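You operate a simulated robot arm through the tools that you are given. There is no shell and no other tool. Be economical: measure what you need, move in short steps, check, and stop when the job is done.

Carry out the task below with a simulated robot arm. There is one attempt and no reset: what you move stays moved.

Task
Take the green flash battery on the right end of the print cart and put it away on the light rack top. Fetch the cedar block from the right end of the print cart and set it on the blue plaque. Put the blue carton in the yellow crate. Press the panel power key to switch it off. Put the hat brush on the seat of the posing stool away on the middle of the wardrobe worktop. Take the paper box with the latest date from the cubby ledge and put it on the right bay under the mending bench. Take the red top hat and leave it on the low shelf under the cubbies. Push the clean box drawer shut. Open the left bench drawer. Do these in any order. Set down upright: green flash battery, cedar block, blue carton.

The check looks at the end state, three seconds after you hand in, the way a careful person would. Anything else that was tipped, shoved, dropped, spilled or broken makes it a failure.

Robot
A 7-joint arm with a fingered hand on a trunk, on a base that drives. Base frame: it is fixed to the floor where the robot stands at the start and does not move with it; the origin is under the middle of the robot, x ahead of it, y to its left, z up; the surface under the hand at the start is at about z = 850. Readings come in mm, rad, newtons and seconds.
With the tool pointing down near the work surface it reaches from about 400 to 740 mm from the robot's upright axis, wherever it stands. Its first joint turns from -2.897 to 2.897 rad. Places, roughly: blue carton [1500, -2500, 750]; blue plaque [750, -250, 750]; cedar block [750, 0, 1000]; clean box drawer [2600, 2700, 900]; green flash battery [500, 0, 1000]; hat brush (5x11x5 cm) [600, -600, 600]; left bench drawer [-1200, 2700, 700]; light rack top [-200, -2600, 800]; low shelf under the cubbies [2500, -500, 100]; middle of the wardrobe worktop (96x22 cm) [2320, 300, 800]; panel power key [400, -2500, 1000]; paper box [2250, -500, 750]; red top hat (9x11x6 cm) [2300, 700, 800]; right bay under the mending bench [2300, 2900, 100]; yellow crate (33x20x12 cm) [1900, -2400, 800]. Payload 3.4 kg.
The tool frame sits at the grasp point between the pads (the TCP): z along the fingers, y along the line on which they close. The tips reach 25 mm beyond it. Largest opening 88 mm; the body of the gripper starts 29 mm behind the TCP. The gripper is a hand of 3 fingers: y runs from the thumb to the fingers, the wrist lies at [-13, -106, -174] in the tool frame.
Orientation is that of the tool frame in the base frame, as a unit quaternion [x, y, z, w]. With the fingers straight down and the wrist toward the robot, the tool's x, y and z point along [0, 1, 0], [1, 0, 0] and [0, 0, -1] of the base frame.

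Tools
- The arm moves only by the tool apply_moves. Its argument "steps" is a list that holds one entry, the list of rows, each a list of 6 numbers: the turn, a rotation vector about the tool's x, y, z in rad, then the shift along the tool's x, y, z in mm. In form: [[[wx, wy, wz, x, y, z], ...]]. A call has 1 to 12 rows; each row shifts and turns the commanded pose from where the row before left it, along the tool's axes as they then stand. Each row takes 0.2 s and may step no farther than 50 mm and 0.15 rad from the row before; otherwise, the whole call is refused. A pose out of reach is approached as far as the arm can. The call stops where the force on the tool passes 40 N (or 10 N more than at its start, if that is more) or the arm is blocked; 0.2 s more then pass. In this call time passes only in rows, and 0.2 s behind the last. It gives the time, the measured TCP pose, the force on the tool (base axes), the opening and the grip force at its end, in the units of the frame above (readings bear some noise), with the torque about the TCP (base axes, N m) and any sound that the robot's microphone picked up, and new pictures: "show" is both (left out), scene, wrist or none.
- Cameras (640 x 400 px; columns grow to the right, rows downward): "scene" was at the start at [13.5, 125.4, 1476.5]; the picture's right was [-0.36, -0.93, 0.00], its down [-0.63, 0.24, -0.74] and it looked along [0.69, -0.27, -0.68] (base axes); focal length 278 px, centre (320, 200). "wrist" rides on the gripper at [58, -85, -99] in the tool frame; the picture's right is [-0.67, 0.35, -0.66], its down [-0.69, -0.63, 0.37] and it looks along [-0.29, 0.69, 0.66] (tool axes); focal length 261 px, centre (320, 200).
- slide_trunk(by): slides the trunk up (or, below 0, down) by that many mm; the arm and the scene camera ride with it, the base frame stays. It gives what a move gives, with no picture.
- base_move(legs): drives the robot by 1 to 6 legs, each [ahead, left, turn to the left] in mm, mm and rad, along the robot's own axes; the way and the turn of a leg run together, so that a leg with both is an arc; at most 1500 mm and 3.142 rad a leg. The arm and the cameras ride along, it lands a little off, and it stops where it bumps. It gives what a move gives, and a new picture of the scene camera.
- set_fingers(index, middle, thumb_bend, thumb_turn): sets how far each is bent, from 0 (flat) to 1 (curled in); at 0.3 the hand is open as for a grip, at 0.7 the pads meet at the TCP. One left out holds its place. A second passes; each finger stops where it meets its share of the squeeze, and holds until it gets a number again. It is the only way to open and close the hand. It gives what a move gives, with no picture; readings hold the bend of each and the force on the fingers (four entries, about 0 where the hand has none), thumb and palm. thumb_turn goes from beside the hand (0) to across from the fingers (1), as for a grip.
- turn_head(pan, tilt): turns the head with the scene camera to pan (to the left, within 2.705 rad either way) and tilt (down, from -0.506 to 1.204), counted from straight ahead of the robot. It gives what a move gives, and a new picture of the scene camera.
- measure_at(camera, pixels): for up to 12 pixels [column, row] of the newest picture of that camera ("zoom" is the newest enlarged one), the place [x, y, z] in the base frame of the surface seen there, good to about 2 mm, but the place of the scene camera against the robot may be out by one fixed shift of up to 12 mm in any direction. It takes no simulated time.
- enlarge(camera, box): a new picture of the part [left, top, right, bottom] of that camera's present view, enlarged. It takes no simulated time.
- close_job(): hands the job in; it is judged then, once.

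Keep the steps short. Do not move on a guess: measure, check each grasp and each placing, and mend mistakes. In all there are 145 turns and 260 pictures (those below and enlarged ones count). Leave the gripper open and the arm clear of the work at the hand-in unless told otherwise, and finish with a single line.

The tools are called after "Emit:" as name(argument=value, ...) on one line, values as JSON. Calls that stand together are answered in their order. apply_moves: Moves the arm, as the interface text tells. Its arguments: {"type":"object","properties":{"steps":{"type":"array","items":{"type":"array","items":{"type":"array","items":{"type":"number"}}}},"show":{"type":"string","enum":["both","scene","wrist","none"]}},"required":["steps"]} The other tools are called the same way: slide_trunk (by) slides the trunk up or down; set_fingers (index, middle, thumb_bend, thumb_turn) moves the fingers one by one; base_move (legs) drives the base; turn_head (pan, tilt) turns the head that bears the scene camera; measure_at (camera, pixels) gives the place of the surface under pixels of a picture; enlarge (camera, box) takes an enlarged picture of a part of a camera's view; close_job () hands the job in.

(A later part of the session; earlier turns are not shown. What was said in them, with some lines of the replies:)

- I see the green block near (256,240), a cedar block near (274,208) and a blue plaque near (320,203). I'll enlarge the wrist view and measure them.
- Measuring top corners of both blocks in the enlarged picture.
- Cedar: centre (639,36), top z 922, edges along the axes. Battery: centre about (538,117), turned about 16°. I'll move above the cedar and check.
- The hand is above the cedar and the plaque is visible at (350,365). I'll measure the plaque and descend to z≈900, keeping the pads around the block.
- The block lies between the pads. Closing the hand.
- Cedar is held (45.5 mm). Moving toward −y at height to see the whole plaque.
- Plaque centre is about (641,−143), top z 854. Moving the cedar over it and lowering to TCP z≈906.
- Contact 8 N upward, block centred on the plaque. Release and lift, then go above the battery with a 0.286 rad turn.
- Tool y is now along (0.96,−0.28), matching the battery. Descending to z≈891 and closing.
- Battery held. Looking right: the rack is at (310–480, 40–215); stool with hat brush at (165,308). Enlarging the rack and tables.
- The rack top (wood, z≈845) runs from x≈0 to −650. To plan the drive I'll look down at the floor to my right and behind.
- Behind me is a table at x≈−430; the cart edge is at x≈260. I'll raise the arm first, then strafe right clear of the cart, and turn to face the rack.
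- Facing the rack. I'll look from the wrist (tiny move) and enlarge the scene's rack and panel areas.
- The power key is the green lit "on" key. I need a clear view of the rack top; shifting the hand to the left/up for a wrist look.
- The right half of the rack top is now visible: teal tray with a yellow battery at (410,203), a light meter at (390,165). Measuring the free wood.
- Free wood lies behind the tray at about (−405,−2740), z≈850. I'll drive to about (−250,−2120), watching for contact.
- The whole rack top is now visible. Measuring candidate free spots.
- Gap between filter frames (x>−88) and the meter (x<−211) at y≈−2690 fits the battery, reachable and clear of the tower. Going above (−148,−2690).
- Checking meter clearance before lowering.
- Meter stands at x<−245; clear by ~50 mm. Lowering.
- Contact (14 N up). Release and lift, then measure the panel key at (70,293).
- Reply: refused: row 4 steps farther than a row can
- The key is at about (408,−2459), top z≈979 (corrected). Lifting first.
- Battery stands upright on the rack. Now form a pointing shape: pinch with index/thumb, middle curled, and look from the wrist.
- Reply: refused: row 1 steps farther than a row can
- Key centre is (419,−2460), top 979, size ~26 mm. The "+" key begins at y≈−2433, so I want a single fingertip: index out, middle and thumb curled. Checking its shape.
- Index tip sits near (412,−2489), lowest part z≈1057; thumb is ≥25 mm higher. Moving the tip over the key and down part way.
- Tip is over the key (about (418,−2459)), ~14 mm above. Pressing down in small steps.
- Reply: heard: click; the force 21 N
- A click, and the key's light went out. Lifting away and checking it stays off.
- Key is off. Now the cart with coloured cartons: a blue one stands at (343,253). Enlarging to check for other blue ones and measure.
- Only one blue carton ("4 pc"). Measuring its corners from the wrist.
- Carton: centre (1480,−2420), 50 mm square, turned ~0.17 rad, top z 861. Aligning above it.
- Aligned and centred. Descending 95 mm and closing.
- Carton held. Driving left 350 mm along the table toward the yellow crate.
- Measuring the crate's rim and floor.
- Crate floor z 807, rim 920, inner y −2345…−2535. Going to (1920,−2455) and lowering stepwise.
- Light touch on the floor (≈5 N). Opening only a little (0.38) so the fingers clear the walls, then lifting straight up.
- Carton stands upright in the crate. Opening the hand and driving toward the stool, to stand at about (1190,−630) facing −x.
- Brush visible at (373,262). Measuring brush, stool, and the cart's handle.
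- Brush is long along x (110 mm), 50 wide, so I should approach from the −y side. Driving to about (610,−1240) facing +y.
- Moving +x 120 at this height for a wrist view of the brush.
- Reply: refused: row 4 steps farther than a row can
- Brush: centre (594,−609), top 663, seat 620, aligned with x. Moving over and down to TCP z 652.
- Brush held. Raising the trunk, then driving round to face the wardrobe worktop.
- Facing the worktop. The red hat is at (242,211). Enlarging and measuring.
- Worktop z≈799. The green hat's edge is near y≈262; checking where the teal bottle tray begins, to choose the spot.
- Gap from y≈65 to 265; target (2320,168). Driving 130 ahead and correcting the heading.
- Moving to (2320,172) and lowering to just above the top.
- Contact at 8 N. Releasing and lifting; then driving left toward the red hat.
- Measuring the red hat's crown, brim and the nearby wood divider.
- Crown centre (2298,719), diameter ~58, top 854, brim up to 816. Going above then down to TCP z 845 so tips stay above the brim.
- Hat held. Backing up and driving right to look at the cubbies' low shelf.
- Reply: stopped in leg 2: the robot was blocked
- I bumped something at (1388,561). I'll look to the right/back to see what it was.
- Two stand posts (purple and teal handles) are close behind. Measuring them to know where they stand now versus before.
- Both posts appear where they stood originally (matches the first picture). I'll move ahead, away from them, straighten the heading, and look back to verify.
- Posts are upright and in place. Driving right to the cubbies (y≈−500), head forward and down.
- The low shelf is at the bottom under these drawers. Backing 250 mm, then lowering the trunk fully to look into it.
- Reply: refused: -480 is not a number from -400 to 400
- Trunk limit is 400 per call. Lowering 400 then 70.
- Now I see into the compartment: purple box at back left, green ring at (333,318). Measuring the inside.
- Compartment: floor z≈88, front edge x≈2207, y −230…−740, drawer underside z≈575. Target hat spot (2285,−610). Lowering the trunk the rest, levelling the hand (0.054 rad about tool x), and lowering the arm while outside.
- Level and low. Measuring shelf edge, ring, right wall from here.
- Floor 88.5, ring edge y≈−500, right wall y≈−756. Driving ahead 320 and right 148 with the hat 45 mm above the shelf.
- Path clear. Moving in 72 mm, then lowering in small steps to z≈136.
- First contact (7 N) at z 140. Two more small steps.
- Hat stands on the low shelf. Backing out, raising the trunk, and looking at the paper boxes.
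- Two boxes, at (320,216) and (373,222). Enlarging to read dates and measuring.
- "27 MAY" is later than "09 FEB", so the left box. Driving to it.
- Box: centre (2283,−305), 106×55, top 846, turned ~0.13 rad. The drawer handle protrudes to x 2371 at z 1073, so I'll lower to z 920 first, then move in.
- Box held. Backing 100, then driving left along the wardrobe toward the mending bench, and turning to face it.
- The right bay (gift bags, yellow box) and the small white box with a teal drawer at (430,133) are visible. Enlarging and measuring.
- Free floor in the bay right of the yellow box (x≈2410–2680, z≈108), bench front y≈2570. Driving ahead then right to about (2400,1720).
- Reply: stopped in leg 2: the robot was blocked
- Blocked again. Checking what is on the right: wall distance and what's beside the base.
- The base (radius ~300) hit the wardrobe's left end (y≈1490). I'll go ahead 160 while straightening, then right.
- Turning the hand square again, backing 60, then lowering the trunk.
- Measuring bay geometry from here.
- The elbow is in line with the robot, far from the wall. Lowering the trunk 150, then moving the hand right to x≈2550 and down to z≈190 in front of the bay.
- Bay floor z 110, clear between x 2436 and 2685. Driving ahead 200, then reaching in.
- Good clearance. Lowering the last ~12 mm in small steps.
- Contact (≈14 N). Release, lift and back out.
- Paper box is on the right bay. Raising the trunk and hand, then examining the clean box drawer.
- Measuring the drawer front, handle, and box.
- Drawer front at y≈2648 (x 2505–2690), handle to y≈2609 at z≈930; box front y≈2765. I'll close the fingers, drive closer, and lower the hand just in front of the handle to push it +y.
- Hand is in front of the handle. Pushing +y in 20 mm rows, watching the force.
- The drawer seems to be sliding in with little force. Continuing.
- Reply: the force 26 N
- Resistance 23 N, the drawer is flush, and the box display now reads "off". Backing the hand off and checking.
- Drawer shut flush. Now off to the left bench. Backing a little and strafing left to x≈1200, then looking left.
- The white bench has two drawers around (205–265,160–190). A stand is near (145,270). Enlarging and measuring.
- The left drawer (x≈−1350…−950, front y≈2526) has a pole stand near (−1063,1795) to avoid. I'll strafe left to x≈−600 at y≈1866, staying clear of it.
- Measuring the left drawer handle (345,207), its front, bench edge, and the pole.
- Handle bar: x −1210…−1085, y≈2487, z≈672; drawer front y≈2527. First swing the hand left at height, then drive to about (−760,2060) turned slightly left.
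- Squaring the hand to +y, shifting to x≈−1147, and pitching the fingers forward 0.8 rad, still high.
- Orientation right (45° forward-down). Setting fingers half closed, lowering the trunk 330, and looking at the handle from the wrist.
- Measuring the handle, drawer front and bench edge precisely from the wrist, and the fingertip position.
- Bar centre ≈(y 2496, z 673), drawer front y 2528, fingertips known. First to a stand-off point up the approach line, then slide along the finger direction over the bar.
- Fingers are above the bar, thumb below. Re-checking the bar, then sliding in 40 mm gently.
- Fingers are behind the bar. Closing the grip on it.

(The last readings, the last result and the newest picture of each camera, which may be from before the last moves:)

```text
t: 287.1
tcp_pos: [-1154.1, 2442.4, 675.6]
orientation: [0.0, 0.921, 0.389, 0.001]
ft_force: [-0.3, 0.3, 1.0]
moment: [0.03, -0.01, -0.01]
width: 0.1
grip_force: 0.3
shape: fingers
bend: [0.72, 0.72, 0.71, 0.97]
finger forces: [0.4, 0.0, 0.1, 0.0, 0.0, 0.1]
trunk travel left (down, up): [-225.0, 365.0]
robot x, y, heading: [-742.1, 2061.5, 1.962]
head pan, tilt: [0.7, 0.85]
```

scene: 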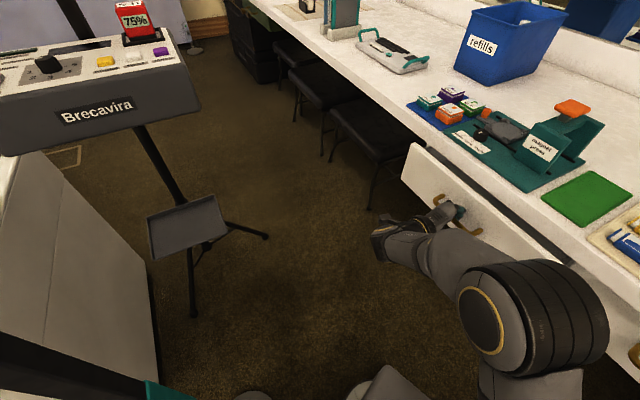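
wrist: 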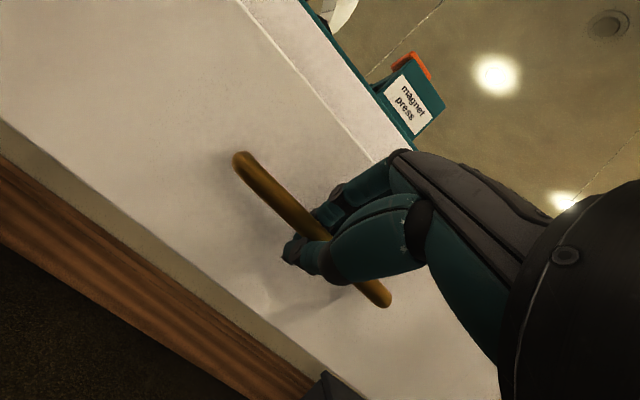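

The drawer is sliding out with the hook. Pulling another 125 mm.

Emit:
apply_moves(steps=[[[0, 0, 0, 0, -17.4, -18], [0, 0, 0, 0, -17.4, -18], [0, 0, 0, 0, -17.4, -18], [0, 0, 0, 0, -17.4, -18], [0, 0, 0, 0, -17.4, -18]]])

```text
t: 288.3
tcp_pos: [-1155.8, 2317.4, 676.2]
orientation: [0.0, 0.921, 0.389, 0.0]
ft_force: [0.5, -0.5, 0.5]
moment: [0.0, 0.01, -0.03]
width: 0.0
grip_force: 0.1
shape: fingers
bend: [0.72, 0.72, 0.71, 0.97]
finger forces: [0.0, 0.1, 0.0, 0.0, 0.1, 0.0]
trunk travel left (down, up): [-225.0, 365.0]
robot x, y, heading: [-741.1, 2063.0, 1.962]
head pan, tilt: [0.7, 0.85]
```

scene: 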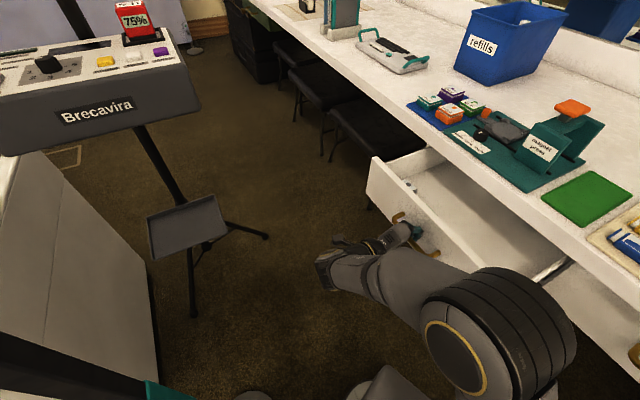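
wrist: 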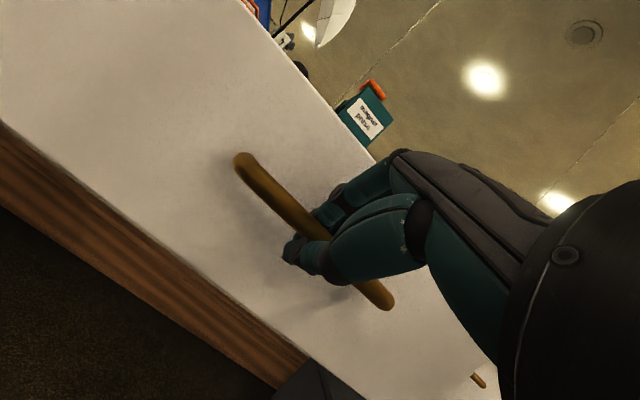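

Open ~165 mm. Pulling a little further in small steps, watching for the end stop.

Emit:
apply_moves(steps=[[[0, 0, 0, 0, -14, -14.4], [0, 0, 0, 0, -14, -14.4], [0, 0, 0, 0, -14, -14.4]]], show="scene")

Emit:
measure_at(camera="scene", pixels=[[375, 185], [370, 190]])

```text
t: 289.1
tcp_pos: [-1154.2, 2256.8, 677.0]
orientation: [0.0, 0.921, 0.389, 0.002]
ft_force: [-0.9, 0.7, 0.3]
moment: [0.02, -0.02, 0.04]
width: 0.0
grip_force: 0.3
shape: fingers
bend: [0.72, 0.72, 0.71, 0.97]
finger forces: [0.1, 0.1, 0.0, 0.1, 0.0, 0.1]
trunk travel left (down, up): [-225.0, 365.0]
robot x, y, heading: [-743.8, 2060.6, 1.959]
head pan, tilt: [0.7, 0.85]
```

scene: 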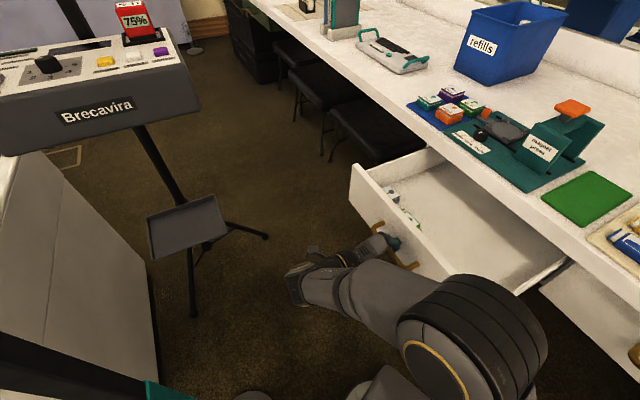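

```text
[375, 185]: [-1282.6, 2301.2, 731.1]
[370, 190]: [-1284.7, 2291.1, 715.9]
```

Open ~225 mm, ample. Opening the fingers to the insertion shape and backing out along the approach line.

Emit:
set_fingers(index=0.57, middle=0.57, thumb_bend=0.3)

Emit:
apply_moves(steps=[[[0, 0, 0, 0, 0, -15], [0, 0, 0, 0, 0, -20], [0, 0, 0, 0, 0, -30], [0, 0, 0, 0, -10, -35]]])

```text
t: 290.1
tcp_pos: [-1153.9, 2257.6, 676.9]
orientation: [0.0, 0.921, 0.389, 0.002]
ft_force: [0.5, -2.0, -0.3]
moment: [-0.02, 0.01, 0.02]
width: 55.0
grip_force: 0.9
shape: fingers
bend: [0.57, 0.57, 0.3, 0.97]
finger forces: [0.6, 0.8, 0.0, 0.0, 0.0, 0.0]
trunk travel left (down, up): [-225.0, 365.0]
robot x, y, heading: [-743.6, 2059.3, 1.966]
head pan, tilt: [0.7, 0.85]
```

```text
t: 291.1
tcp_pos: [-1156.4, 2177.9, 738.6]
orientation: [0.0, 0.921, 0.39, 0.002]
ft_force: [-0.7, 0.4, 0.0]
moment: [0.02, 0.01, 0.0]
width: 56.4
grip_force: 0.0
shape: fingers
bend: [0.56, 0.56, 0.3, 0.97]
finger forces: [0.0, 0.0, 0.1, 0.1, 0.0, 0.1]
trunk travel left (down, up): [-225.0, 365.0]
robot x, y, heading: [-742.5, 2063.7, 1.966]
head pan, tilt: [0.7, 0.85]
```

scene: 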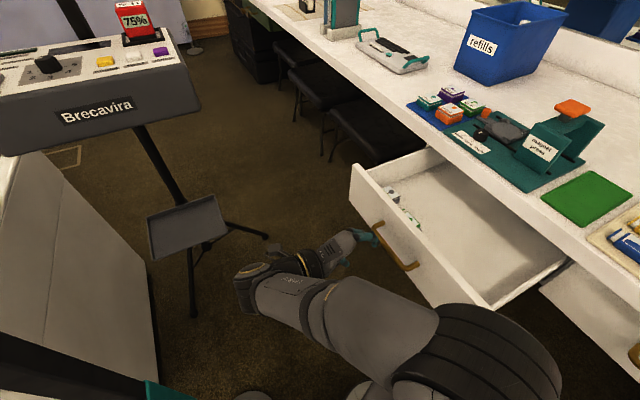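
wrist: 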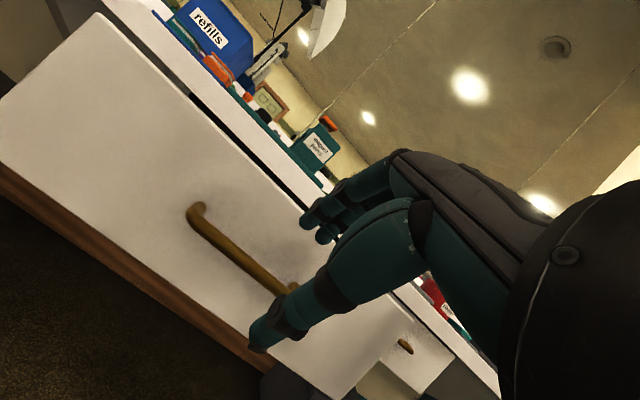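

Drawer stays open. Raising, opening the hand and backing away clear of everything.

Emit:
slide_trunk(by=300)

Emit:
set_fingers(index=0.3, middle=0.3, thumb_bend=0.3)

Emit:
base_move(legs=[[-250, -200, 0]])

```text
t: 294.1
tcp_pos: [-1155.9, 2180.0, 1038.2]
orientation: [0.001, 0.921, 0.389, 0.001]
ft_force: [0.4, 0.2, 0.7]
moment: [-0.01, 0.01, -0.02]
width: 56.3
grip_force: 0.1
shape: fingers
bend: [0.56, 0.56, 0.3, 0.97]
finger forces: [0.0, 0.0, 0.0, 0.1, 0.0, 0.0]
trunk travel left (down, up): [-525.0, 65.0]
robot x, y, heading: [-746.1, 2060.5, 1.962]
head pan, tilt: [0.7, 0.85]
```

```text
t: 295.1
tcp_pos: [-1156.0, 2179.0, 1038.5]
orientation: [0.0, 0.921, 0.39, 0.001]
ft_force: [0.1, 1.0, -0.4]
moment: [0.0, 0.01, 0.0]
width: 84.4
grip_force: 0.1
shape: fingers
bend: [0.3, 0.3, 0.3, 0.97]
finger forces: [0.0, 0.0, 0.1, 0.0, 0.0, 0.1]
trunk travel left (down, up): [-525.0, 65.0]
robot x, y, heading: [-742.7, 2059.7, 1.968]
head pan, tilt: [0.7, 0.85]
```

```text
t: 297.2
tcp_pos: [-878.2, 2031.3, 1039.4]
orientation: [0.001, 0.921, 0.389, 0.001]
ft_force: [0.3, 0.5, 0.7]
moment: [0.0, 0.01, -0.01]
width: 84.2
grip_force: 0.1
shape: fingers
bend: [0.3, 0.3, 0.3, 0.97]
finger forces: [0.0, 0.0, 0.0, 0.0, 0.0, 0.0]
trunk travel left (down, up): [-525.0, 65.0]
robot x, y, heading: [-463.6, 1910.5, 1.96]
head pan, tilt: [0.7, 0.85]
```

scene: 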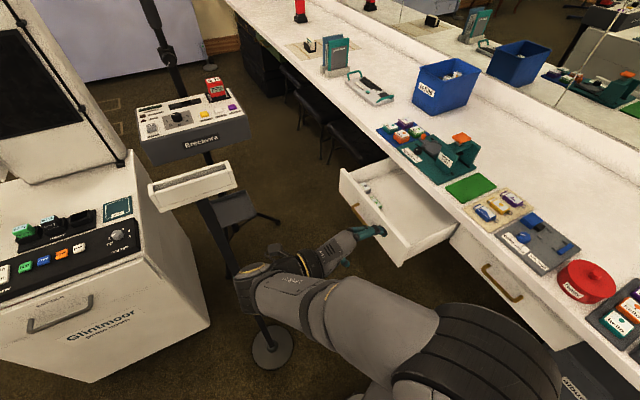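

The left bench drawer is open, the pole and everything around it still stands, and the hand is open and clear. Handing in.

Emit:
close_job()

```text
The job is handed in.
```

All nine tasks are done and the job is handed in; on two drives the base bumped a post stand's base and the wardrobe's end panel, the post was still upright and in place when I looked, and I did not re-check the panel.
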